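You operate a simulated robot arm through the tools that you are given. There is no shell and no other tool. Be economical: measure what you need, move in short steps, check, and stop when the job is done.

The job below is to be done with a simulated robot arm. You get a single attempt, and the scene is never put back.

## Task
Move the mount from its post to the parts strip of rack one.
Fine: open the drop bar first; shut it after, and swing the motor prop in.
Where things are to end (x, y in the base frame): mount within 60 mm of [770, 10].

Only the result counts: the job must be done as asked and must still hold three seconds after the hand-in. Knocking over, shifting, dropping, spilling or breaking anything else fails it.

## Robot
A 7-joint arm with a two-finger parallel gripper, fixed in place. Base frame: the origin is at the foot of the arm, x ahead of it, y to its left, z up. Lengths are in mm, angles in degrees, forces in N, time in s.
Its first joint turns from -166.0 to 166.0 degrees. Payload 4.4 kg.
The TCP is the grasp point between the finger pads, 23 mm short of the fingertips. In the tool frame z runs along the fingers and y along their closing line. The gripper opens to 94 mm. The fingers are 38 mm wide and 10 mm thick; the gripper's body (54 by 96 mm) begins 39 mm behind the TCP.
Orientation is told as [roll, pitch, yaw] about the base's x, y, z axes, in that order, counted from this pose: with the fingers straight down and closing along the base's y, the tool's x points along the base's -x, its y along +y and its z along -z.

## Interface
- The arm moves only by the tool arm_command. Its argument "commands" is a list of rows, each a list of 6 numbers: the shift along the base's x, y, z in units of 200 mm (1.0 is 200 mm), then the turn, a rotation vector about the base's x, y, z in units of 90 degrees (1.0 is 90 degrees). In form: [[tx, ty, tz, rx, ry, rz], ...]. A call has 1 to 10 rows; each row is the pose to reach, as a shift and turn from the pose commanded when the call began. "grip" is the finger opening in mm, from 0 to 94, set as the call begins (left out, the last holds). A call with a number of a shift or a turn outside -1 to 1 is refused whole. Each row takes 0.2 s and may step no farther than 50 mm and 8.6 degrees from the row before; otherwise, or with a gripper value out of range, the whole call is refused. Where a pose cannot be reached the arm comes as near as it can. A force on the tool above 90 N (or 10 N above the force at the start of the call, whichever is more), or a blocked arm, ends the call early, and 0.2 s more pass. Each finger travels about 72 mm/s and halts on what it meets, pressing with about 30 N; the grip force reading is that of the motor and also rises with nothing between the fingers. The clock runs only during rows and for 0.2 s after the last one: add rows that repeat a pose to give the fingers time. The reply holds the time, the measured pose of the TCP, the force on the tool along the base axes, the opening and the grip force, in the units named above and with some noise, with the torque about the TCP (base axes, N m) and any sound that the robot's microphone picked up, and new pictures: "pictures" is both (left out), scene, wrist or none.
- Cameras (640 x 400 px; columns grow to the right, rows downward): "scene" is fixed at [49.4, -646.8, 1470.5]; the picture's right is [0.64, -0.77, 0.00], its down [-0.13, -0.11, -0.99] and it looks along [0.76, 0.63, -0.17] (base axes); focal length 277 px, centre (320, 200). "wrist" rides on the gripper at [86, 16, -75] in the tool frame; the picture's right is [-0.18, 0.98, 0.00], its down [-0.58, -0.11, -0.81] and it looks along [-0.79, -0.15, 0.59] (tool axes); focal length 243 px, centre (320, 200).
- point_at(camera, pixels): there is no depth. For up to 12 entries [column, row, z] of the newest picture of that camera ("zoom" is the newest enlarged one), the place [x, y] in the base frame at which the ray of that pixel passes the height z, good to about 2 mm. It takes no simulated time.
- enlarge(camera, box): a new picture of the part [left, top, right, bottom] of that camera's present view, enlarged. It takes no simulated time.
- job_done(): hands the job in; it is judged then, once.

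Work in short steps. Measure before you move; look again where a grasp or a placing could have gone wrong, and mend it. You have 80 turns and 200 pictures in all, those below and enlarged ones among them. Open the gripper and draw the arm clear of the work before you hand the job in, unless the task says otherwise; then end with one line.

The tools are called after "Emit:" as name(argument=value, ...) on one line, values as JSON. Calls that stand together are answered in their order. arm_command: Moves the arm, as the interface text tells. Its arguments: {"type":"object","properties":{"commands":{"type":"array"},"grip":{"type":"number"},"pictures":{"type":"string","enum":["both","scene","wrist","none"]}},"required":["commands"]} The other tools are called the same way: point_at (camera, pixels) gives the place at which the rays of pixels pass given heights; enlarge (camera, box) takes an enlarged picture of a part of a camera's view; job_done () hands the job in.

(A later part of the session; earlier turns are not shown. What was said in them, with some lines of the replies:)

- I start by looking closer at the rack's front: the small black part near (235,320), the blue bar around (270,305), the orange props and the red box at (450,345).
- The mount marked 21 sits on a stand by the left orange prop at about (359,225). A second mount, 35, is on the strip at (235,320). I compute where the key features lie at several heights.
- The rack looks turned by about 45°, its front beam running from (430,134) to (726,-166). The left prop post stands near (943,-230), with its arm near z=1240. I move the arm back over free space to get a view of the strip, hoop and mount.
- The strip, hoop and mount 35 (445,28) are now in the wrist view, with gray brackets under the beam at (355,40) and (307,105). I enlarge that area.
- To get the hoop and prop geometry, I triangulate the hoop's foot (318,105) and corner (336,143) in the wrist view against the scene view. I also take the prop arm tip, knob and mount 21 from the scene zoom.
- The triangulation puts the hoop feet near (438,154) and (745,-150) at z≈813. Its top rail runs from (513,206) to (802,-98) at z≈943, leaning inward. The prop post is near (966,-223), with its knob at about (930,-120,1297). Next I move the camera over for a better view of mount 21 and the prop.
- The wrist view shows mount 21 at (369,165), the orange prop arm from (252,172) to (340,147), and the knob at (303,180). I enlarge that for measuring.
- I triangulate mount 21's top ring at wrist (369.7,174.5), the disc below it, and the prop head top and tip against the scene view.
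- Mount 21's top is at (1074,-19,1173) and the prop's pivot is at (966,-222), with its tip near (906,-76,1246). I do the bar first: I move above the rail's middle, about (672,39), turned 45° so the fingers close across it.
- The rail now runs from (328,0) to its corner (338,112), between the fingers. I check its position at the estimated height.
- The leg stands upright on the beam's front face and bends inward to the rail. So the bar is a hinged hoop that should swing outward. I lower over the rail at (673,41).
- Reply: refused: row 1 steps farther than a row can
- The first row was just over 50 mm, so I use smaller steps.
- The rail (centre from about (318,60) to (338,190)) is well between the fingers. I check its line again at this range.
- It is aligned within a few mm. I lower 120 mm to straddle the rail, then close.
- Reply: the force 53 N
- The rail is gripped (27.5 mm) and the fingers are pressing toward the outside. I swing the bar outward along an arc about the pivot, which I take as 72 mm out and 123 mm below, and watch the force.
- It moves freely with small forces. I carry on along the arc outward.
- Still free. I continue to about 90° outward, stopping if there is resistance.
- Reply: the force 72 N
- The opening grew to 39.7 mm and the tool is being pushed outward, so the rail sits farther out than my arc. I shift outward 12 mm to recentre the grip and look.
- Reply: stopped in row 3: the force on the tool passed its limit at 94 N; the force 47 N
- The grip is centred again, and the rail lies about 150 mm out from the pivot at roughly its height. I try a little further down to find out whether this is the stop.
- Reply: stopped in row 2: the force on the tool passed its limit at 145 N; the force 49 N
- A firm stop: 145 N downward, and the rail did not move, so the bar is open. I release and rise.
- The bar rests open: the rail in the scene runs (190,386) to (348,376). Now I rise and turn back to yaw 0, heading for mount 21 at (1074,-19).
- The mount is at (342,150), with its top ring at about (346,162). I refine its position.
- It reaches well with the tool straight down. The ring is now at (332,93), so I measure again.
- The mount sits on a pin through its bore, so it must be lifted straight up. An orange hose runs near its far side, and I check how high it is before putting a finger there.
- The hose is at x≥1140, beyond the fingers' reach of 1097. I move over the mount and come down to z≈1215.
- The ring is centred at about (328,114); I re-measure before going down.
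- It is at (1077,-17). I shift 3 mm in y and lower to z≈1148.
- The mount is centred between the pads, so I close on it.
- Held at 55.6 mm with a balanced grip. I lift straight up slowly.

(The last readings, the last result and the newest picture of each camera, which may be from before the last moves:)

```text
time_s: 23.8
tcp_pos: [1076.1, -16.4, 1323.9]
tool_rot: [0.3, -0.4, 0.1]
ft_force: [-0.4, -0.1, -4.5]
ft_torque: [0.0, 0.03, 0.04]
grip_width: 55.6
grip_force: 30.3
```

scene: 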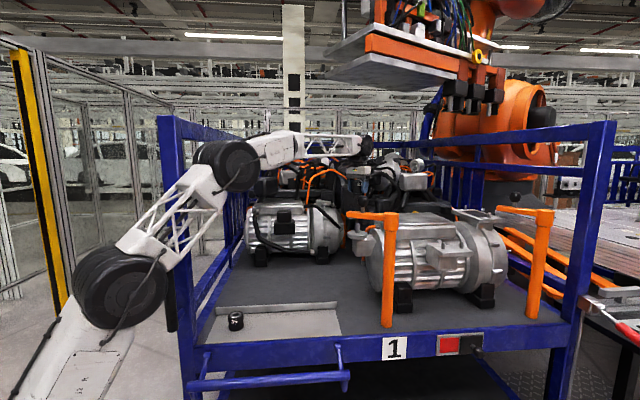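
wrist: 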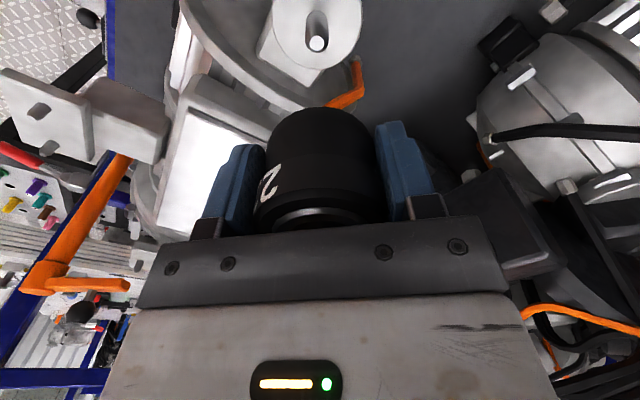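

The mount is off its pin, which is visible at (316,42). I move back to about (650,10,1220) at a safe height to view the strip before placing.

Emit:
arm_command(commands=[[-0.2, 0.02, 0, 0, 0, 0], [-0.4, 0.04, 0, 0, 0, 0], [-0.6, 0.07, 0, 0, 0, 0], [-0.8, 0.1, 0, 0, 0, 0], [-1, 0.135, 0, 0, 0, 0]], pictures="none")

Emit:
arm_command(commands=[[-0.2, 0, 0, 0, 0, 0], [-0.4, 0, 0, 0, 0, 0], [-0.6, 0, -0.1, 0, 0, 0], [-0.8, 0, -0.2, 0, 0, 0], [-1, 0, -0.3, 0, 0, 0], [-1, 0, -0.5, 0, 0, 0]])

```text
time_s: 24.9
tcp_pos: [874.9, 13.4, 1324.3]
tool_rot: [0.3, -0.4, 0.1]
ft_force: [-0.2, 0.2, -6.0]
ft_torque: [-0.02, 0.05, -0.01]
grip_width: 55.5
grip_force: 29.9
```

```text
time_s: 26.4
tcp_pos: [677.7, 10.4, 1226.6]
tool_rot: [0.3, -0.5, 0.1]
ft_force: [-0.2, -0.3, -4.0]
ft_torque: [0.01, 0.02, -0.01]
grip_width: 55.7
grip_force: 30.4
```

scene: 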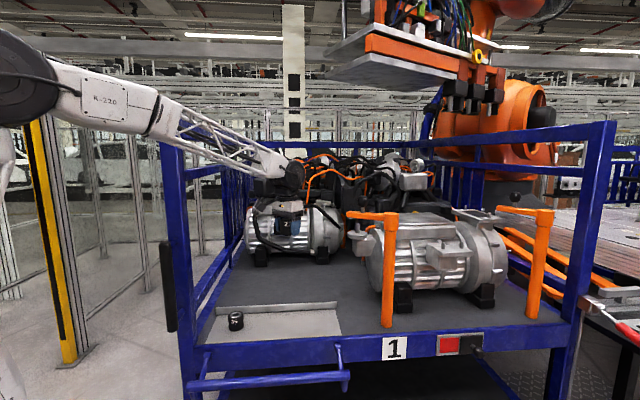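
wrist: 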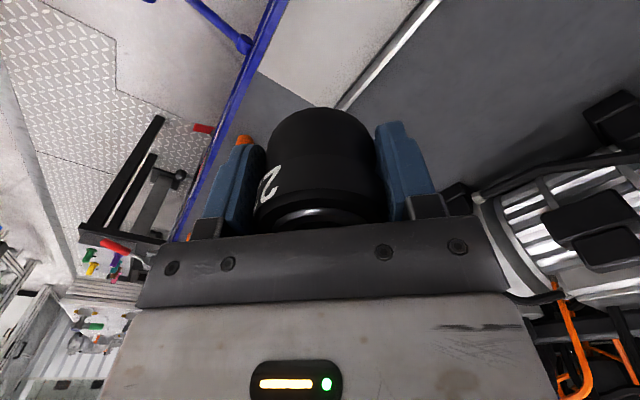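

The strip's near-right end edge, from (258,72) to (340,105), and its lip, from (430,5) to (340,105), are visible. I locate them relative to the target.

Emit:
point_at(camera="wrist", pixels=[[258, 72, 828], [300, 90, 828], [340, 107, 828], [420, 5, 828], [405, 25, 845], [288, 5, 813], [242, 45, 813]])

Emit:
point_at(camera="scene", pixels=[[340, 334, 820], [337, 303, 840], [340, 333, 828], [217, 312, 828], [205, 342, 828]])

Emit:
enlarge(camera="scene", box=[180, 280, 380, 400])

```text
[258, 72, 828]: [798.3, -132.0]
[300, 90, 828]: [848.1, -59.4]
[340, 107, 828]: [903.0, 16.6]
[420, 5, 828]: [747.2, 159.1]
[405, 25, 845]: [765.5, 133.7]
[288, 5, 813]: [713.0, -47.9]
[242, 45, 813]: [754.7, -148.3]
```

```text
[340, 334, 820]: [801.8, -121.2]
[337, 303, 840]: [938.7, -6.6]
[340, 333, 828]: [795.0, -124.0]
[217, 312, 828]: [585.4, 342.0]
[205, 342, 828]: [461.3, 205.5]
```

```text
3.20 times, centred on (280, 340) of scene
```

zoom: 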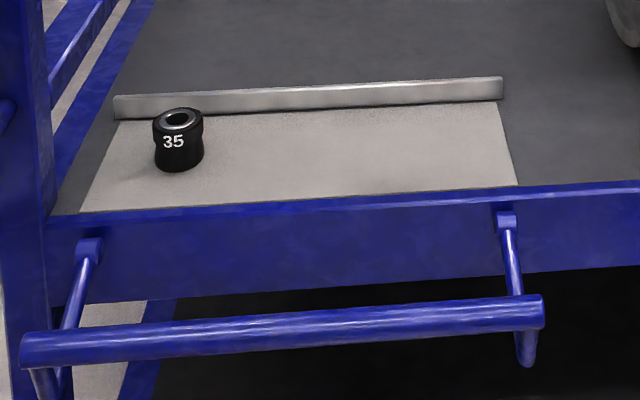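

The target (770,10) lies well inside the strip. I move over it and descend to z≈930.

Emit:
arm_command(commands=[[0.2, 0, -0.1, 0, 0, 0], [0.4, 0, -0.2, 0, 0, 0], [0.465, 0, -0.4, 0, 0, 0], [0.465, 0, -0.6, 0, 0, 0], [0.465, 0, -0.8, 0, 0, 0], [0.465, 0, -1, 0, 0, 0]], pictures="none")

Emit:
arm_command(commands=[[0, 0, -0.2, 0, 0, 0], [0, 0, -0.4, 0, 0, 0], [0, 0, -0.5, 0, 0, 0]])

```text
time_s: 27.8
tcp_pos: [772.1, 9.6, 1024.6]
tool_rot: [0.3, -0.5, 0.1]
ft_force: [0.7, 0.3, -3.0]
ft_torque: [0.01, 0.01, 0.01]
grip_width: 55.6
grip_force: 29.7
```

```text
time_s: 28.6
tcp_pos: [771.3, 11.3, 926.3]
tool_rot: [0.3, -0.5, 0.1]
ft_force: [0.5, 0.3, -4.7]
ft_torque: [0.01, 0.03, 0.03]
grip_width: 55.6
grip_force: 29.7
```

scene: 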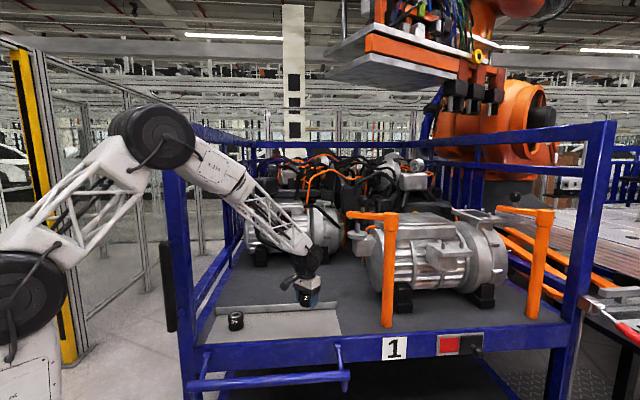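
wrist: 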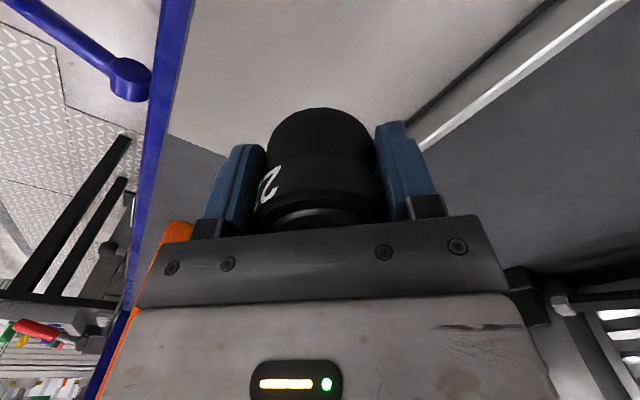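

I go down toward the surface (expected TCP of about 857 at contact) in small steps.

Emit:
arm_command(commands=[[0, 0, -0.15, 0, 0, 0], [0, 0, -0.27, 0, 0, 0], [0, 0, -0.3, 0, 0, 0]], pictures="none")

Emit:
arm_command(commands=[[0, 0, -0.02, 0, 0, 0], [0, 0, -0.04, 0, 0, 0]], pictures="scene")

```text
time_s: 29.4
tcp_pos: [770.2, 13.0, 865.6]
tool_rot: [0.3, -0.5, 0.1]
ft_force: [0.4, -0.1, -3.0]
ft_torque: [0.0, 0.01, -0.01]
grip_width: 55.6
grip_force: 30.1
```

```text
time_s: 29.9
tcp_pos: [770.4, 12.0, 858.9]
tool_rot: [0.3, -0.4, 0.0]
ft_force: [-0.2, -0.8, -4.0]
ft_torque: [0.01, 0.04, -0.02]
grip_width: 55.4
grip_force: 30.3
```

scene: 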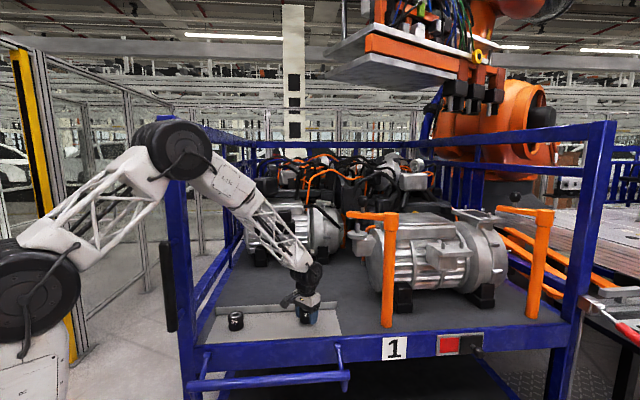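

No contact yet, so I continue in 4 mm steps.

Emit:
arm_command(commands=[[0, 0, -0.02, 0, 0, 0]], pictures="none")

Emit:
arm_command(commands=[[0, 0, -0.015, 0, 0, 0]], pictures="none")

Emit:
arm_command(commands=[[0, 0, -0.015, 0, 0, 0]], pictures="scene")

```text
time_s: 30.4
tcp_pos: [770.0, 10.8, 853.4]
tool_rot: [0.3, -0.6, 0.1]
ft_force: [0.4, -0.3, -4.8]
ft_torque: [-0.01, 0.03, -0.01]
grip_width: 55.6
grip_force: 29.8
```

```text
time_s: 30.8
tcp_pos: [770.9, 10.6, 852.2]
tool_rot: [0.2, -0.5, 0.1]
ft_force: [-0.5, 0.5, -5.0]
ft_torque: [-0.07, 0.0, 0.0]
grip_width: 55.6
grip_force: 30.0
```

```text
time_s: 31.1
tcp_pos: [770.8, 9.6, 847.6]
tool_rot: [0.3, -0.3, 0.1]
ft_force: [0.0, -0.5, -4.1]
ft_torque: [0.0, 0.01, -0.01]
grip_width: 55.6
grip_force: 29.8
```

scene: 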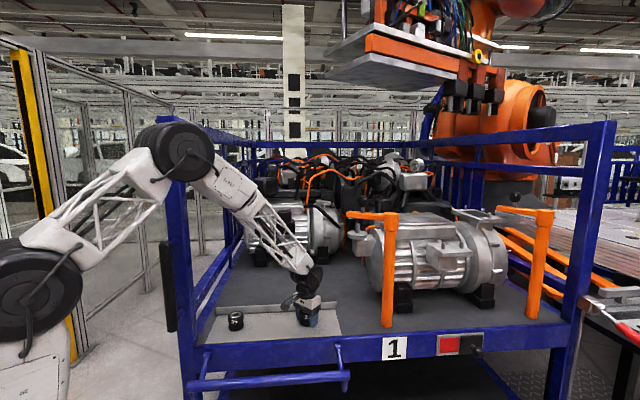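

Still no contact (Fz -4 N is just the weight). I keep going in 3 mm steps.

Emit:
arm_command(commands=[[0, 0, -0.015, 0, 0, 0]], pictures="none")

Emit:
arm_command(commands=[[0, 0, -0.015, 0, 0, 0]], pictures="none")

Emit:
enlarge(camera="scene", box=[200, 260, 360, 360])

```text
time_s: 31.6
tcp_pos: [771.7, 10.2, 845.6]
tool_rot: [0.2, -0.6, 0.1]
ft_force: [-0.9, -0.9, -3.9]
ft_torque: [0.01, -0.02, 0.01]
grip_width: 55.5
grip_force: 30.4
```

```text
time_s: 31.9
tcp_pos: [770.5, 9.4, 845.2]
tool_rot: [0.3, -0.8, 0.0]
ft_force: [-24.1, -8.4, 44.0]
ft_torque: [-1.18, 0.2, -0.4]
grip_width: 55.7
grip_force: 30.3
```

```text
4.00 times, centred on (280, 310) of scene
```

zoom: 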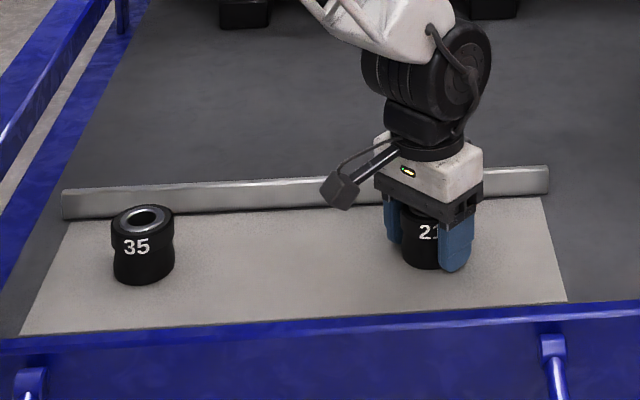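

Contact at TCP z≈844 (44 N). I back off 1.5 mm and open the gripper.

Emit:
arm_command(commands=[[0, 0, 0.008, 0, 0, 0], [0, 0, 0.008, 0, 0, 0]], pictures="none")

Emit:
arm_command(commands=[[0, 0, 0, 0, 0, 0], [0, 0, 0, 0, 0, 0], [0, 0, 0, 0, 0, 0]], grip=94, pictures="wrist")

```text
time_s: 32.5
tcp_pos: [769.9, 9.5, 845.7]
tool_rot: [0.3, -0.6, 0.1]
ft_force: [-6.7, -33.9, 39.6]
ft_torque: [-1.35, -0.51, -0.56]
grip_width: 55.4
grip_force: 29.8
```

```text
time_s: 33.4
tcp_pos: [770.2, 12.2, 843.1]
tool_rot: [0.3, -0.4, 0.2]
ft_force: [0.3, 7.3, 6.4]
ft_torque: [-0.23, 0.13, -0.14]
grip_width: 90.5
grip_force: 0.0
```

wrist: 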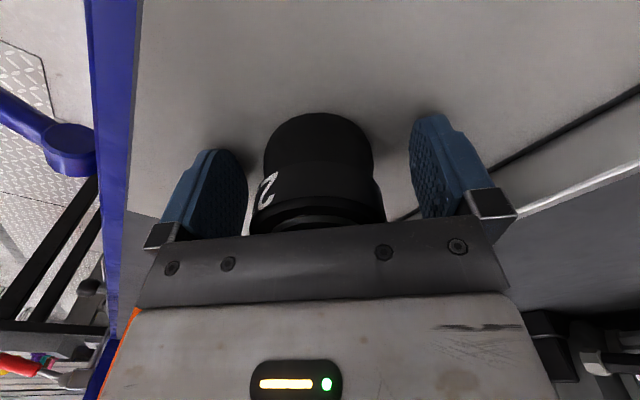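

Released; the mount stands upright between the open fingers. I rise straight up.

Emit:
arm_command(commands=[[0, 0, 0.1, 0, 0, 0], [0, 0, 0.25, 0, 0, 0], [0, 0, 0.45, 0, 0, 0], [0, 0, 0.65, 0, 0, 0], [0, 0, 0.85, 0, 0, 0], [0, 0, 1, 0, 0, 0]])

```text
time_s: 34.8
tcp_pos: [769.2, 9.1, 1043.0]
tool_rot: [0.3, -0.4, 0.2]
ft_force: [-0.2, -0.1, 1.2]
ft_torque: [-0.01, -0.01, 0.03]
grip_width: 94.1
grip_force: 0.1
```

scene: 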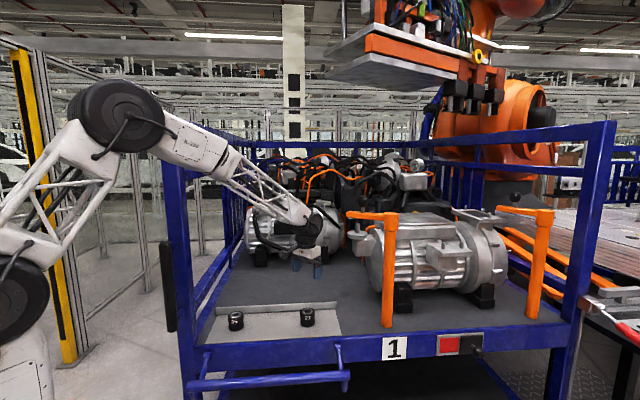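
wrist: 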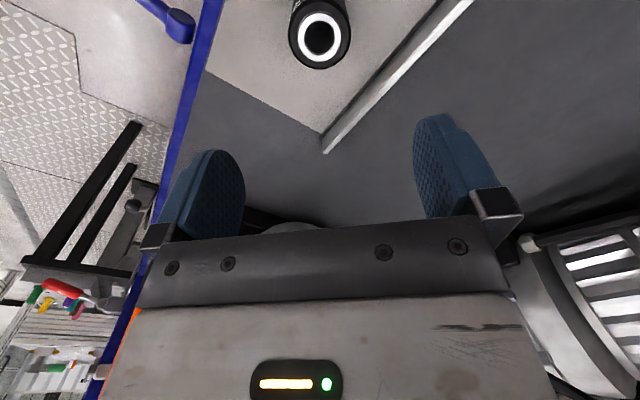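

Mount 21 stands on the strip at (307,316) in the scene, apart from mount 35. Next I shut the bar, so I turn to yaw -45 and go above the open rail at about (504,-104).

Emit:
arm_command(commands=[[-0.166, -0.09, 0, 0, 0, -0.083], [-0.333, -0.19, 0, 0, 0, -0.167], [-0.5, -0.28, 0, 0, 0, -0.25], [-0.666, -0.38, 0, 0, 0, -0.333], [-0.833, -0.47, 0, 0, 0, -0.417], [-1, -0.565, 0, 0, 0, -0.5]], pictures="none")

Emit:
arm_command(commands=[[-0.16, 0, 0, 0, 0, 0], [-0.322, 0, -0.1, 0, 0, 0], [-0.322, 0, -0.3, 0, 0, 0]])

```text
time_s: 36.1
tcp_pos: [570.5, -104.4, 1042.7]
tool_rot: [0.4, -0.4, -45.1]
ft_force: [-0.6, -0.1, -0.7]
ft_torque: [0.01, -0.06, -0.02]
grip_width: 94.0
grip_force: 0.1
```

```text
time_s: 37.0
tcp_pos: [507.4, -101.3, 981.1]
tool_rot: [0.5, -0.5, -44.9]
ft_force: [-0.1, 0.1, 0.1]
ft_torque: [0.01, 0.0, -0.01]
grip_width: 93.8
grip_force: 0.1
```

scene: 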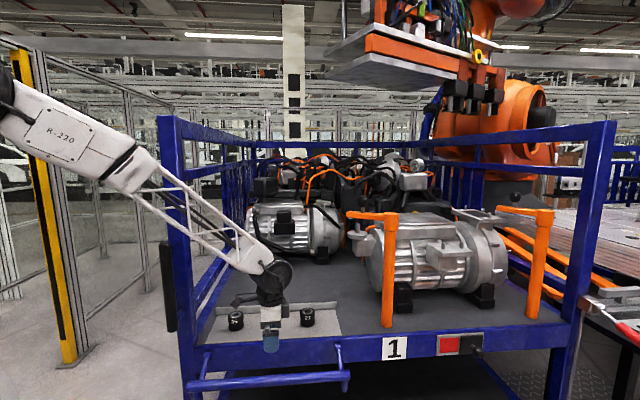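
wrist: 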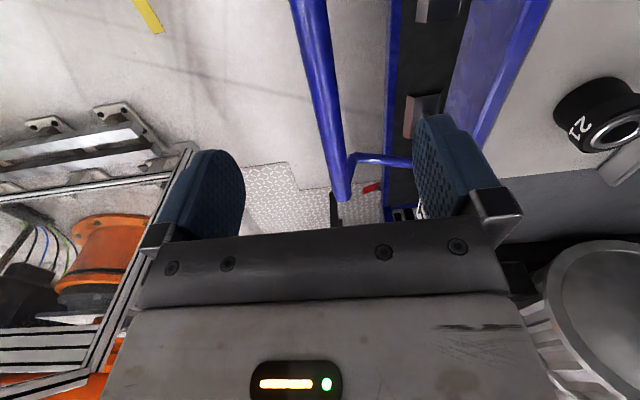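

The rail runs from (308,0) to (343,195). I check its line at z≈823.

Emit:
point_at(camera="wrist", pixels=[[311, 5, 823], [331, 120, 823], [342, 185, 823], [311, 5, 835], [331, 120, 835]])

Emit:
point_at(camera="scene", pixels=[[267, 380.6, 823], [267, 380.6, 835], [267, 380.6, 811]])

```text
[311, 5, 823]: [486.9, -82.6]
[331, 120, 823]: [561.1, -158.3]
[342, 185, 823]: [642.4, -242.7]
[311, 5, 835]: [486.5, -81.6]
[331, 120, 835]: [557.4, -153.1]
```

```text
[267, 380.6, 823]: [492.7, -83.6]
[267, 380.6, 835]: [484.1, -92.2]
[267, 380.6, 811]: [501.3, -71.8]
```

The rail lies at the expected line (n≈285) and the TCP is within 2 mm of it. I lower to z≈826 and close.

Emit:
arm_command(commands=[[-0.007, -0.007, -0.2, 0, 0, 0], [-0.007, -0.007, -0.4, 0, 0, 0], [-0.007, -0.007, -0.6, 0, 0, 0], [-0.007, -0.007, -0.775, 0, 0, 0]], pictures="wrist")

Emit:
arm_command(commands=[[0, 0, 0, 0, 0, 0], [0, 0, 0, 0, 0, 0], [0, 0, 0, 0, 0, 0], [0, 0, 0, 0, 0, 0]], grip=10, pictures="wrist")

```text
time_s: 38.0
tcp_pos: [502.6, -101.3, 830.6]
tool_rot: [0.2, -0.6, -44.9]
ft_force: [0.7, 0.1, -1.0]
ft_torque: [-0.01, -0.01, -0.01]
grip_width: 94.2
grip_force: 0.0
```

wrist: 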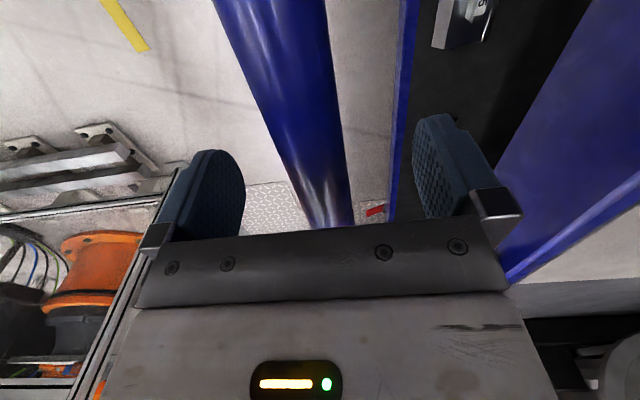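

```text
time_s: 39.0
tcp_pos: [502.0, -102.3, 830.0]
tool_rot: [0.3, -0.3, -44.9]
ft_force: [-3.9, -8.6, -1.7]
ft_torque: [-0.07, -0.34, -0.62]
grip_width: 27.2
grip_force: 45.0
```

wrist: 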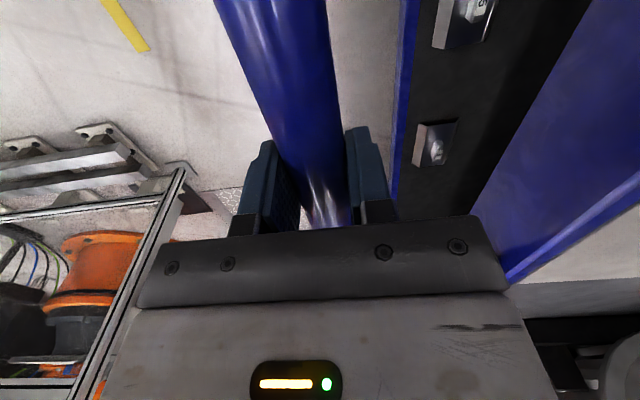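

Gripped at 27.2 mm with low force. I swing the bar back up along the same arc.

Emit:
arm_command(commands=[[0.0194, 0.0194, 0.1115, 0, 0, 0], [0.0541, 0.0541, 0.2305, 0, 0, 0], [0.1022, 0.1022, 0.3385, 0, 0, 0], [0.1626, 0.1626, 0.4325, 0, 0, 0], [0.2308, 0.2308, 0.514, 0, 0, 0], [0.3083, 0.3083, 0.577, 0, 0, 0], [0.3924, 0.3924, 0.62, 0, 0, 0]])

```text
time_s: 40.5
tcp_pos: [584.1, -24.4, 952.3]
tool_rot: [0.5, -0.4, -44.9]
ft_force: [9.2, -21.4, 2.6]
ft_torque: [-1.2, -0.04, -0.56]
grip_width: 27.2
grip_force: 45.6
```

scene: 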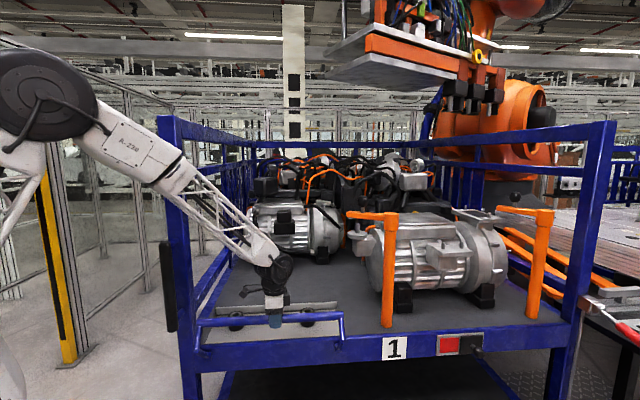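
wrist: 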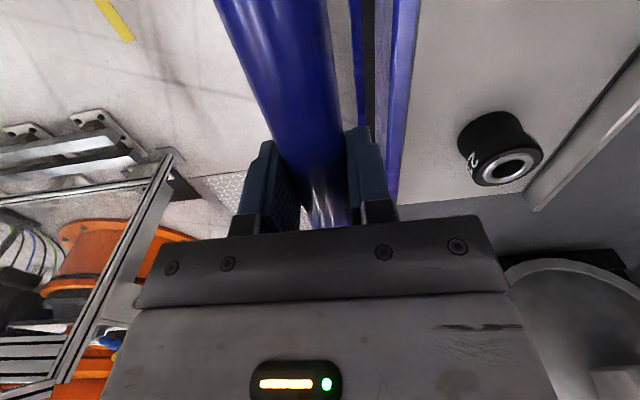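

Moving well, so I continue past the top to the closed stop.

Emit:
arm_command(commands=[[0.088, 0.088, 0.022, 0, 0, 0], [0.177, 0.177, 0.022, 0, 0, 0], [0.265, 0.265, 0, 0, 0, 0], [0.3245, 0.3245, -0.028, 0, 0, 0], [0.3733, 0.3733, -0.06, 0, 0, 0], [0.396, 0.396, -0.077, 0, 0, 0]])

```text
time_s: 42.0
tcp_pos: [663.2, 52.7, 936.9]
tool_rot: [0.3, -0.4, -44.8]
ft_force: [0.0, 1.1, -3.4]
ft_torque: [-0.62, -0.2, -1.62]
grip_width: 27.8
grip_force: 45.2
```

scene: 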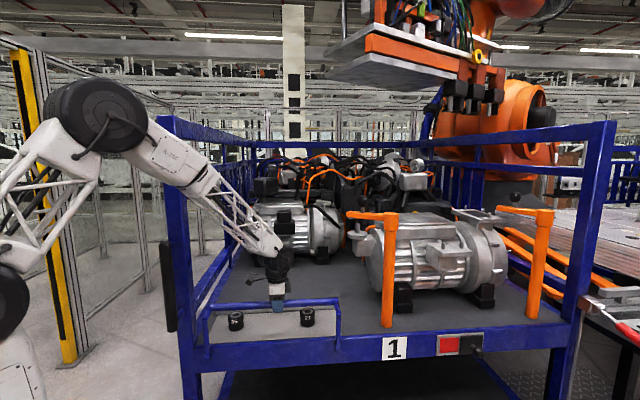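
wrist: 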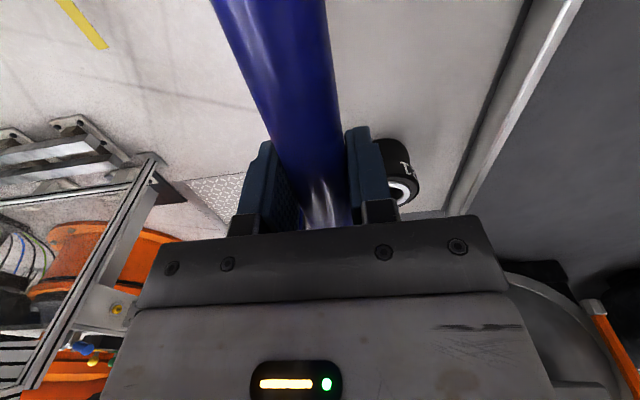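

The TCP is at n≈506 and no stop is felt yet. I push slightly further to confirm it is fully shut.

Emit:
arm_command(commands=[[0.011, 0.011, -0.01, 0, 0, 0], [0.022, 0.022, -0.02, 0, 0, 0], [0.033, 0.033, -0.032, 0, 0, 0]])

```text
time_s: 42.8
tcp_pos: [668.3, 57.8, 930.0]
tool_rot: [0.4, -0.5, -44.8]
ft_force: [-43.0, -66.1, 33.7]
ft_torque: [-0.74, -0.1, -1.08]
grip_width: 44.2
grip_force: 38.8
```

scene: 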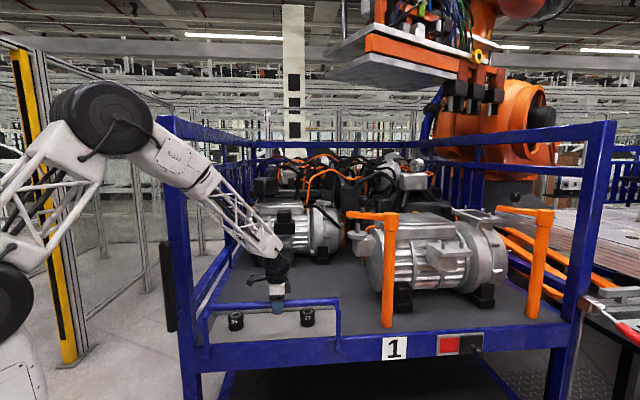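
wrist: 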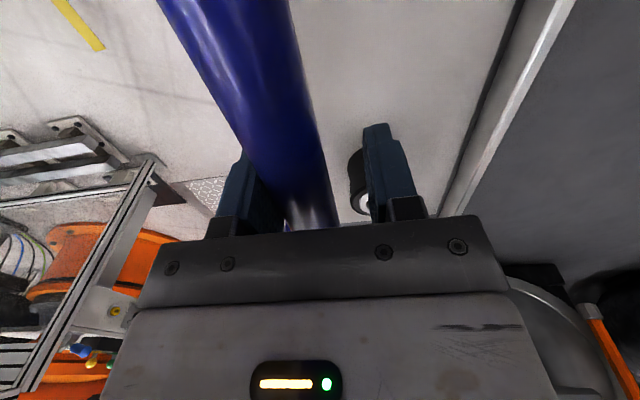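

The outer finger now pushes a rail that does not yield, so the bar is shut at its stop. I open and rise.

Emit:
arm_command(commands=[[-0.015, -0.015, 0.01, 0, 0, 0], [-0.015, -0.015, 0.01, 0, 0, 0], [-0.015, -0.015, 0.01, 0, 0, 0], [-0.015, -0.015, 0.01, 0, 0, 0]], grip=94, pictures="none")

Emit:
arm_command(commands=[[-0.015, -0.015, 0.2, 0, 0, 0], [-0.015, -0.015, 0.4, 0, 0, 0], [-0.015, -0.015, 0.6, 0, 0, 0], [-0.015, -0.015, 0.8, 0, 0, 0], [-0.015, -0.015, 1, 0, 0, 0]])

Emit:
enlarge(camera="scene", box=[180, 280, 380, 400])

```text
time_s: 43.8
tcp_pos: [665.6, 56.6, 932.1]
tool_rot: [0.2, -0.6, -44.9]
ft_force: [-0.1, -0.1, -0.1]
ft_torque: [-0.04, 0.0, 0.0]
grip_width: 94.1
grip_force: 0.0
```

```text
time_s: 45.0
tcp_pos: [663.4, 55.4, 1133.9]
tool_rot: [0.3, -0.3, -44.9]
ft_force: [0.1, 0.1, 0.7]
ft_torque: [0.0, -0.01, -0.02]
grip_width: 94.2
grip_force: 0.0
```

scene: 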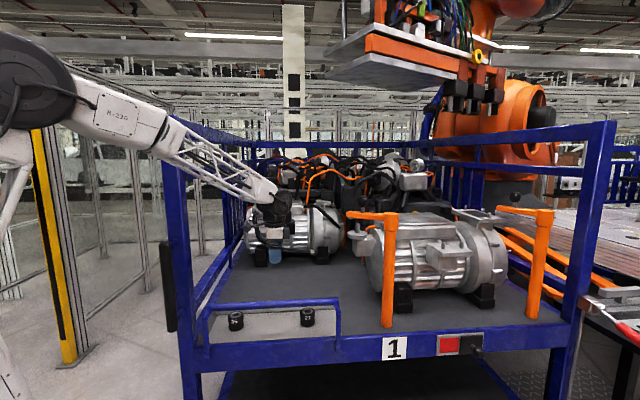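
wrist: 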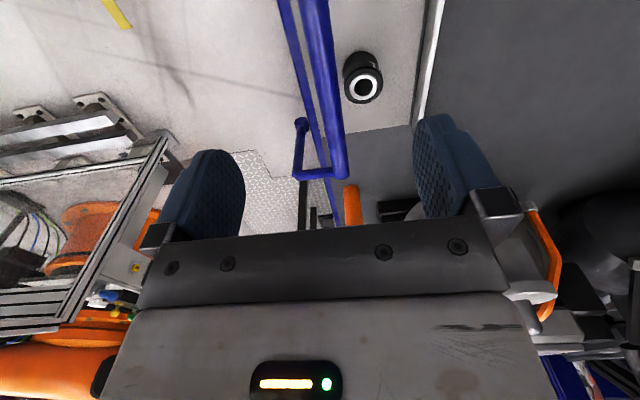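

```text
3.20 times, centred on (280, 340) of scene
```

zoom: 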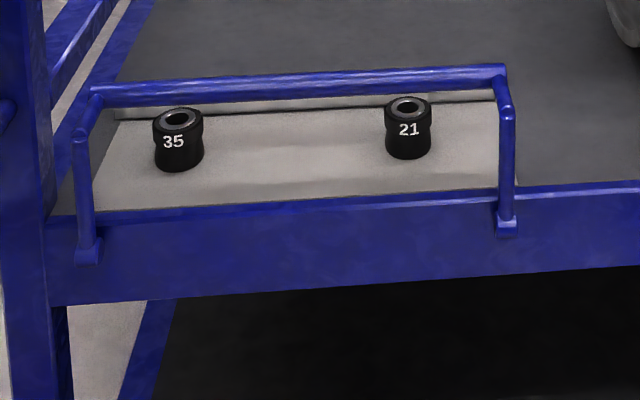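

The bar is shut exactly as before, with both mounts upright on the strip. Now the prop: I plan to grip its knob at about (932,-123,1297) with the fingers closing along x, so I rise and turn to yaw -90.

Emit:
arm_command(commands=[[0, 0, 0.2, 0, 0, -0.08], [0, 0, 0.4, 0, 0, -0.16], [0, 0, 0.6, 0, 0, -0.25], [0, 0, 0.8, 0, 0, -0.33], [0.05, 0, 1, 0, 0, -0.42], [0.25, 0, 1, 0, 0, -0.5], [0.45, 0, 1, 0, 0, -0.5]], pictures="none")

Emit:
arm_command(commands=[[0.1, 0, 0.2, 0, 0, 0], [0.2, 0, 0.4, 0, 0, 0], [0.35, -0.1, 0.45, 0, 0, 0], [0.5, -0.2, 0.45, 0, 0, 0]])

```text
time_s: 46.5
tcp_pos: [752.2, 55.8, 1337.7]
tool_rot: [0.4, -0.4, -89.9]
ft_force: [-0.2, -0.2, 0.0]
ft_torque: [0.02, 0.03, 0.0]
grip_width: 93.9
grip_force: 0.1
```

```text
time_s: 47.5
tcp_pos: [853.0, 13.5, 1425.9]
tool_rot: [0.4, -0.6, -90.0]
ft_force: [0.7, -1.2, 0.8]
ft_torque: [0.04, -0.03, 0.01]
grip_width: 93.8
grip_force: 0.1
```

scene: 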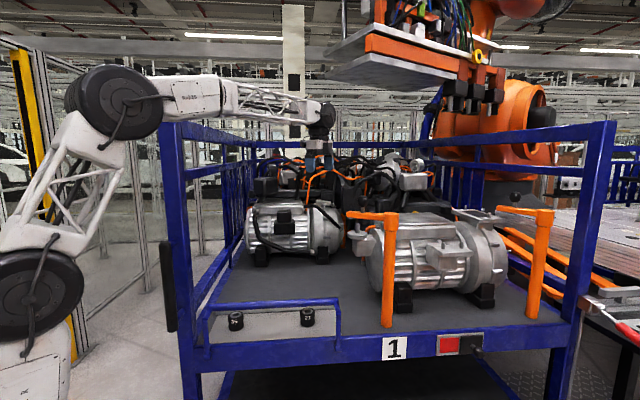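
wrist: 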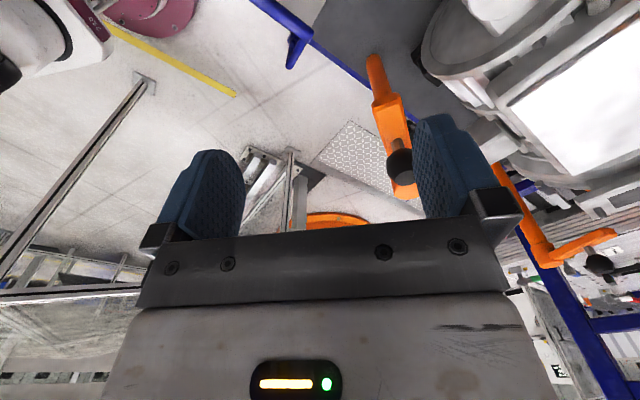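

The knob is at (401,164) in the wrist view, with the arm below it. I measure the knob and the post head.

Emit:
point_at(camera="wrist", pixels=[[401, 165, 1295], [401, 165, 1305], [376, 60, 1258], [395, 130, 1258], [405, 190, 1258]])

Emit:
enlarge(camera="wrist", box=[340, 40, 500, 220])

Emit:
enlarge(camera="scene", box=[320, 170, 480, 290])

```text
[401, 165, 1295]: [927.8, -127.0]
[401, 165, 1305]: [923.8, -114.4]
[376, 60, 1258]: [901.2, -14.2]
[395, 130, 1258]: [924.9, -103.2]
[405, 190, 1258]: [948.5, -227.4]
```

```text
2.22 times, centred on (420, 130) of wrist
```

zoom: 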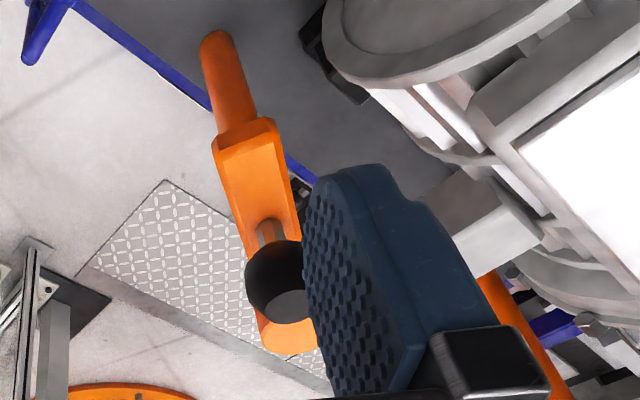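

```text
3.33 times, centred on (400, 230) of scene
```

zoom: 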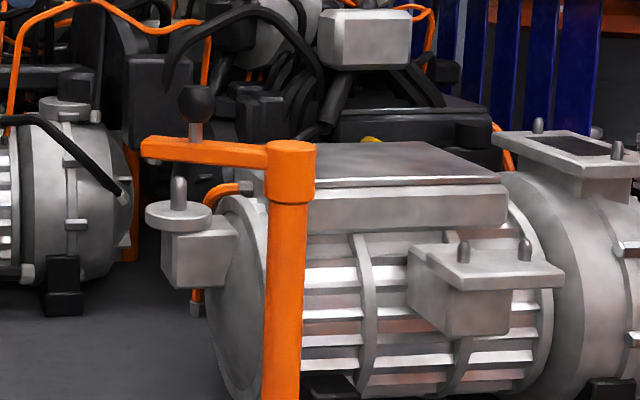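

The knob centre is at about (928,-123,1298). I move above it and come partway down.

Emit:
arm_command(commands=[[0.12, -0.2, 0, 0, 0, 0], [0.24, -0.4, 0, 0, 0, 0], [0.375, -0.55, 0, 0, 0, 0], [0.375, -0.6825, 0, 0, 0, 0], [0.375, -0.6825, -0.2, 0, 0, 0], [0.375, -0.6825, -0.3, 0, 0, 0]])

```text
time_s: 49.0
tcp_pos: [928.7, -121.4, 1362.9]
tool_rot: [0.4, -0.5, -90.0]
ft_force: [-0.4, 0.4, -0.2]
ft_torque: [0.02, -0.02, 0.01]
grip_width: 94.1
grip_force: 0.0
```

scene: 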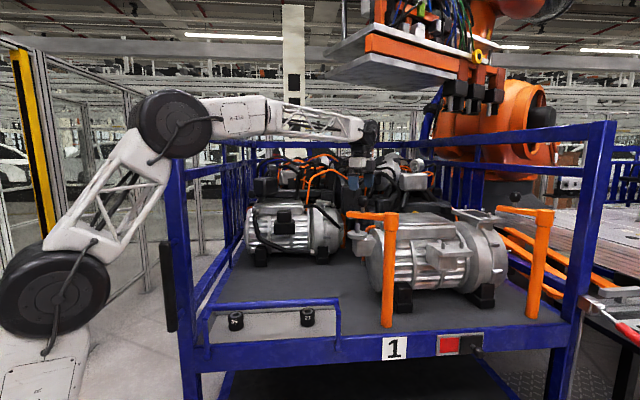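
wrist: 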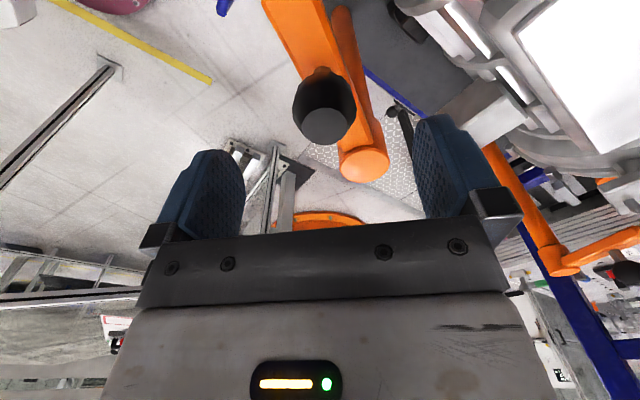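

The knob is at (324,107), nicely between the fingers. I verify its position.

Emit:
point_at(camera="wrist", pixels=[[324, 106, 1298], [326, 125, 1315], [363, 163, 1255], [292, 106, 1298], [357, 106, 1298]])

```text
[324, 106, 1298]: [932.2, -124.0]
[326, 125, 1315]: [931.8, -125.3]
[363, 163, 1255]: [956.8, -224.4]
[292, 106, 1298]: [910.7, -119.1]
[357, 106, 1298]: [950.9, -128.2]
```

The knob is at (932,-124.5) and about 41 mm wide. I adjust by 3 mm, lower to z≈1300 and close.

Emit:
arm_command(commands=[[0.017, -0.0125, -0.15, 0, 0, 0], [0.017, -0.0125, -0.31, 0, 0, 0]], pictures="none")

Emit:
arm_command(commands=[[0, 0, 0, 0, 0, 0], [0, 0, 0, 0, 0, 0], [0, 0, 0, 0, 0, 0], [0, 0, 0, 0, 0, 0]], grip=20)

```text
time_s: 49.5
tcp_pos: [932.4, -124.2, 1300.5]
tool_rot: [0.3, -0.5, -89.9]
ft_force: [-0.3, -0.6, -0.3]
ft_torque: [0.01, -0.03, -0.02]
grip_width: 93.7
grip_force: 0.1
```

```text
time_s: 50.5
tcp_pos: [931.8, -123.0, 1300.3]
tool_rot: [0.4, -0.4, -89.9]
ft_force: [-5.6, 4.8, -2.4]
ft_torque: [0.08, -0.01, -0.28]
grip_width: 40.4
grip_force: 45.5
```

scene: 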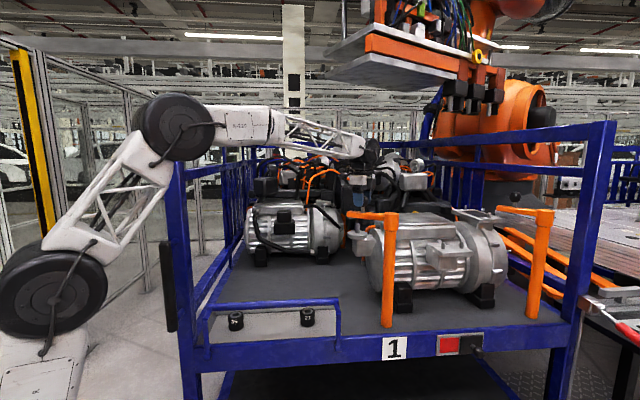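
wrist: 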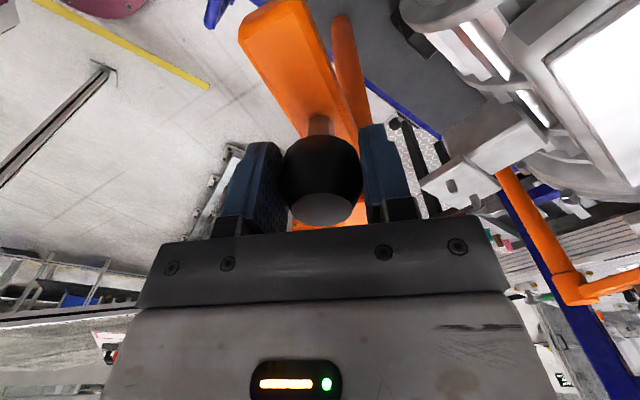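

The knob is held at 40.4 mm. I swing it about the pivot (963,-222) inward toward the motor (+x), starting with 15° to test.

Emit:
arm_command(commands=[[0.0645, 0.0155, 0, 0, 0, 0], [0.136, 0.023, 0, 0, 0, 0]])

```text
time_s: 51.1
tcp_pos: [959.9, -119.7, 1301.2]
tool_rot: [0.4, -0.5, -89.9]
ft_force: [-11.0, 4.4, -3.3]
ft_torque: [-0.03, -0.27, -0.88]
grip_width: 41.4
grip_force: 44.5
```

scene: 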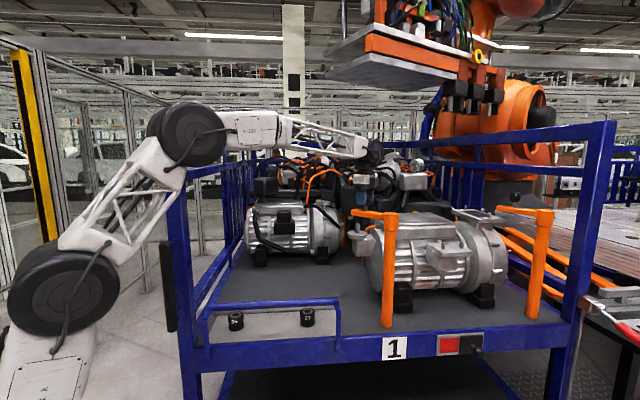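
wrist: 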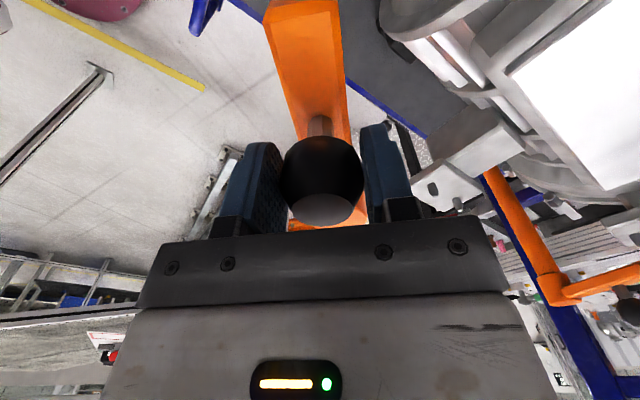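

It turns freely inward. I continue along the circle to about 44°, turning the tool gently with it.

Emit:
arm_command(commands=[[0.072, -0.0025, 0, 0, 0, -0.05], [0.1425, -0.015, 0, 0, 0, -0.1], [0.211, -0.037, 0, 0, 0, -0.15], [0.2755, -0.0685, 0, 0, 0, -0.2], [0.335, -0.1085, 0, 0, 0, -0.25], [0.3885, -0.157, 0, 0, 0, -0.3]])

```text
time_s: 52.5
tcp_pos: [1036.7, -149.0, 1301.7]
tool_rot: [0.3, -0.5, -116.9]
ft_force: [-1.4, 12.2, -5.3]
ft_torque: [-0.03, 0.23, -0.87]
grip_width: 40.5
grip_force: 45.6
```

scene: 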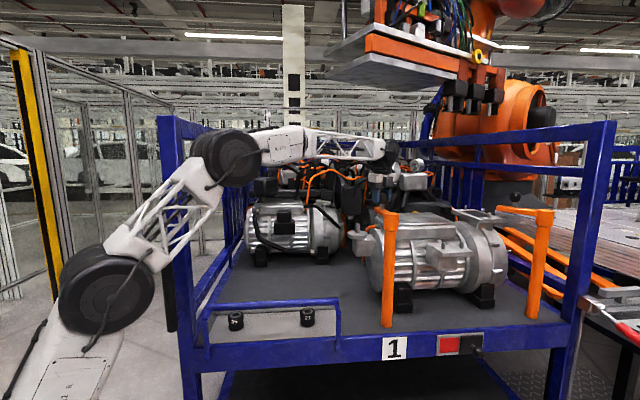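
wrist: 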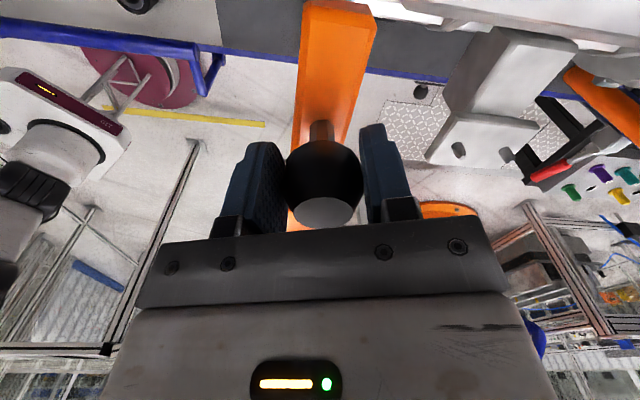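

It still moves freely at 44°, pointing straight into the rack. I continue a little to find the stop.

Emit:
arm_command(commands=[[0.023, -0.026, 0, 0, 0, -0.025], [0.046, -0.055, 0, 0, 0, -0.05], [0.065, -0.085, 0, 0, 0, -0.075], [0.084, -0.1155, 0, 0, 0, -0.1]])

```text
time_s: 53.5
tcp_pos: [1055.3, -174.3, 1301.9]
tool_rot: [0.2, -0.5, -125.9]
ft_force: [-4.8, 3.7, -16.6]
ft_torque: [0.06, -0.05, -0.78]
grip_width: 41.2
grip_force: 46.1
```

scene: 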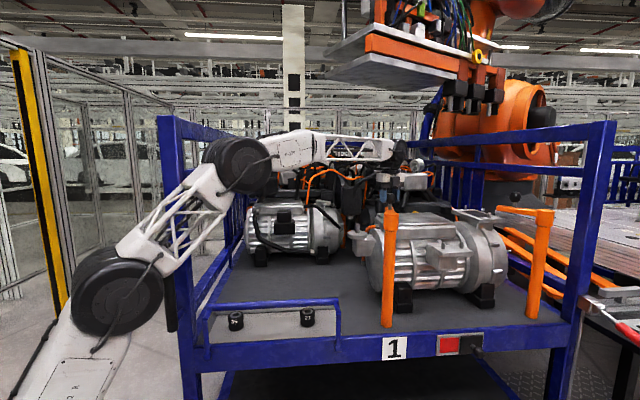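
wrist: 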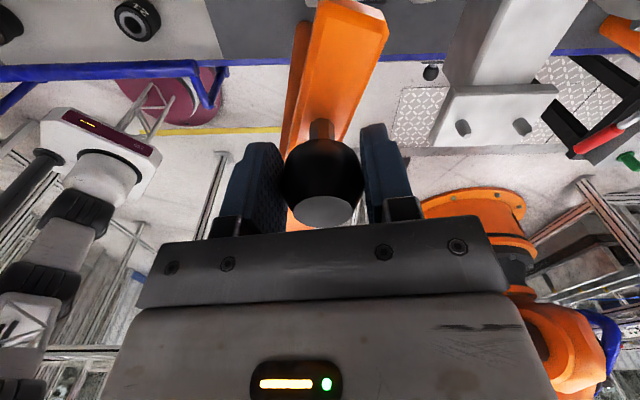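

No stop yet at 28°, so I carry on a few more degrees.

Emit:
arm_command(commands=[[0.0225, -0.0625, 0, 0, 0, -0.05], [0.042, -0.1315, 0, 0, 0, -0.1], [0.052, -0.2025, 0, 0, 0, -0.15]])

```text
time_s: 54.5
tcp_pos: [1063.2, -206.8, 1303.4]
tool_rot: [0.0, -0.4, -139.1]
ft_force: [-57.2, 48.9, -9.2]
ft_torque: [-0.58, 0.86, 0.12]
grip_width: 53.1
grip_force: 37.4
stopped in row 3: the force on the tool passed its limit at 92 N (the readings are from after the stop); the commanded pose is now the measured one
```

scene: 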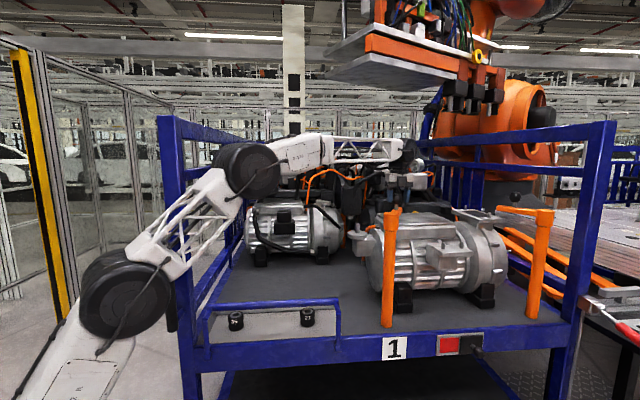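
wrist: 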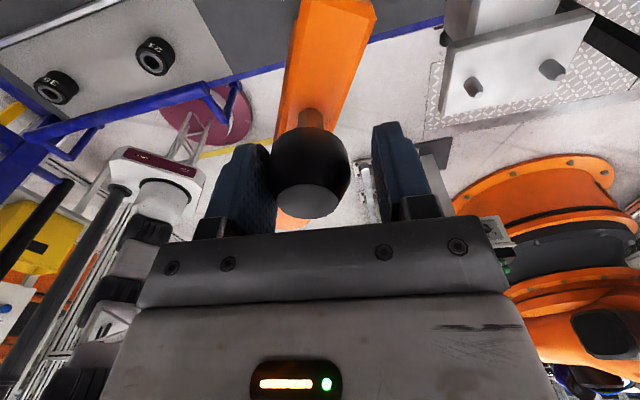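

A firm stop (92 N, with the leading finger held back), so the prop is at its inner limit about 95° from where it started. I ease off, release and rise.

Emit:
arm_command(commands=[[-0.01, 0.02, 0, 0, 0, 0], [-0.01, 0.02, 0, 0, 0, 0], [-0.01, 0.02, 0, 0, 0, 0], [-0.01, 0.02, 0, 0, 0, 0]], grip=94, pictures="none")

Emit:
arm_command(commands=[[-0.01, 0.02, 0.2, 0, 0, 0], [-0.01, 0.02, 0.4, 0, 0, 0], [-0.01, 0.02, 0.6, 0, 0, 0], [-0.01, 0.02, 0.8, 0, 0, 0]])

Emit:
enlarge(camera="scene", box=[320, 170, 480, 290])

Emit:
enlarge(camera="wrist", box=[180, 0, 500, 200])

```text
time_s: 55.5
tcp_pos: [1063.2, -205.7, 1303.5]
tool_rot: [0.3, -0.3, -139.2]
ft_force: [0.4, -0.8, 0.3]
ft_torque: [-0.02, 0.01, 0.0]
grip_width: 93.8
grip_force: 0.0
```

```text
time_s: 56.5
tcp_pos: [1058.4, -203.5, 1461.9]
tool_rot: [0.2, -0.3, -139.2]
ft_force: [0.6, 0.3, -0.9]
ft_torque: [0.03, 0.05, -0.02]
grip_width: 94.0
grip_force: 0.1
```

scene: 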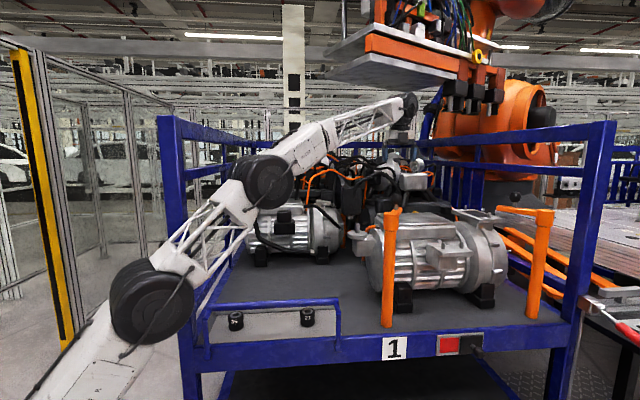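
wrist: 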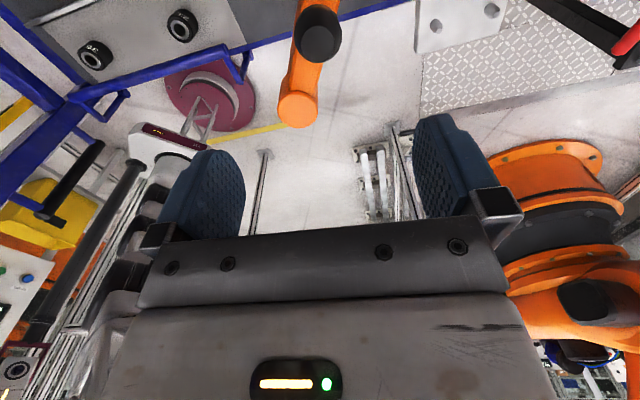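

```text
3.33 times, centred on (400, 230) of scene
```

zoom: 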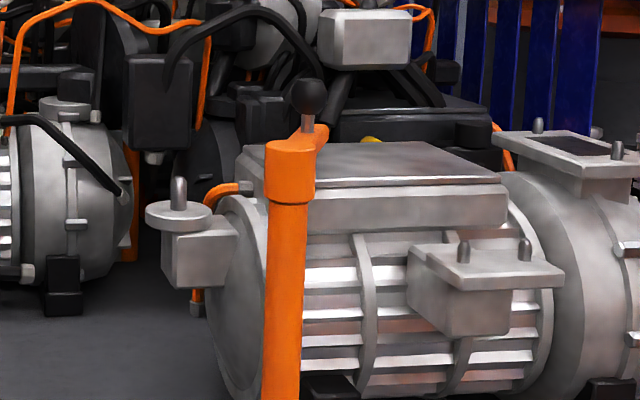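

```text
2.00 times, centred on (340, 100) of wrist
```

zoom: 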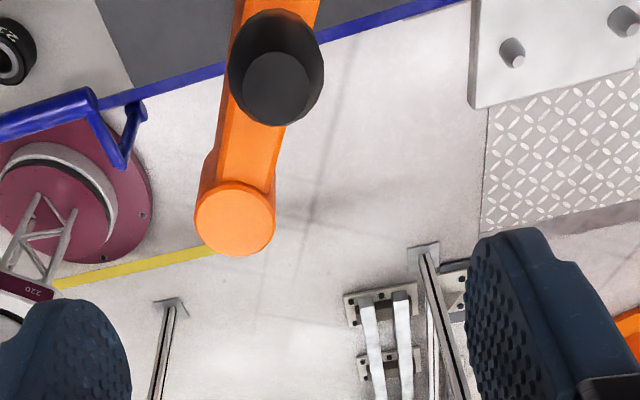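

The prop now points into the rack over the motor (knob at scene (396,198)), and nothing else looks disturbed. I draw the arm back clear and check the final state.

Emit:
arm_command(commands=[[-0.2, 0, 0.05, 0, 0, 0], [-0.4, 0, 0.1, 0, 0, 0], [-0.6, 0, 0.15, 0, 0, 0], [-0.8, 0, 0.15, 0, 0, 0], [-1, 0, 0.15, 0, 0, 0]], pictures="none")

Emit:
arm_command(commands=[[-0.2, 0, 0.05, 0, 0, 0.09], [-0.4, 0, 0.1, 0, 0, 0.18], [-0.6, 0, 0.15, 0, 0, 0.27], [-0.8, 0, 0.15, 0, 0, 0.36], [-1, 0, 0.15, 0, 0, 0.45], [-1, 0, 0.15, 0, 0, 0.54]])

Emit:
enlarge(camera="scene", box=[180, 180, 480, 380])

```text
time_s: 57.7
tcp_pos: [861.8, -200.7, 1493.9]
tool_rot: [0.1, -0.4, -139.1]
ft_force: [0.6, -0.6, -0.6]
ft_torque: [0.01, 0.05, 0.02]
grip_width: 94.1
grip_force: 0.0
```

```text
time_s: 59.1
tcp_pos: [662.3, -202.5, 1523.3]
tool_rot: [0.3, -0.4, -90.5]
ft_force: [0.2, 0.8, 0.5]
ft_torque: [0.01, 0.0, 0.0]
grip_width: 94.0
grip_force: 0.0
```

scene: 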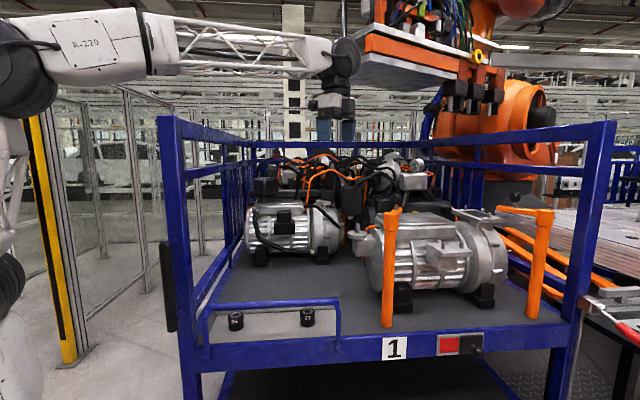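
wrist: 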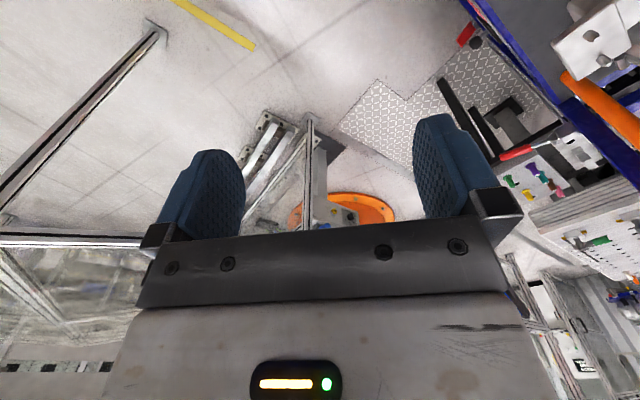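

```text
2.00 times, centred on (330, 280) of scene
```

zoom: 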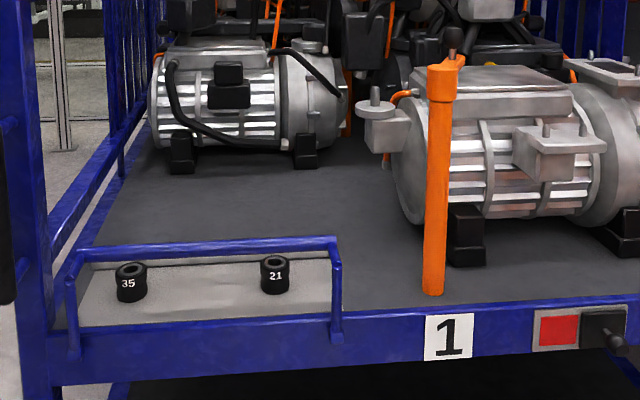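

The mount is on the strip, the bar is shut, the prop is swung in to its stop, and the arm is clear with the gripper open. I hand the job in.

Emit:
job_done()

```text
The job is handed in.
```

I moved mount 21 from its post to the parts strip of rack one, releasing it upright at about (770, 10), the target point. I opened the drop bar first and shut it to its stop after. I then swung the motor prop in over the motor until it met its inner stop, taking that stop as "in". The job is handed in with the arm clear and the gripper open; the result was not reported back.
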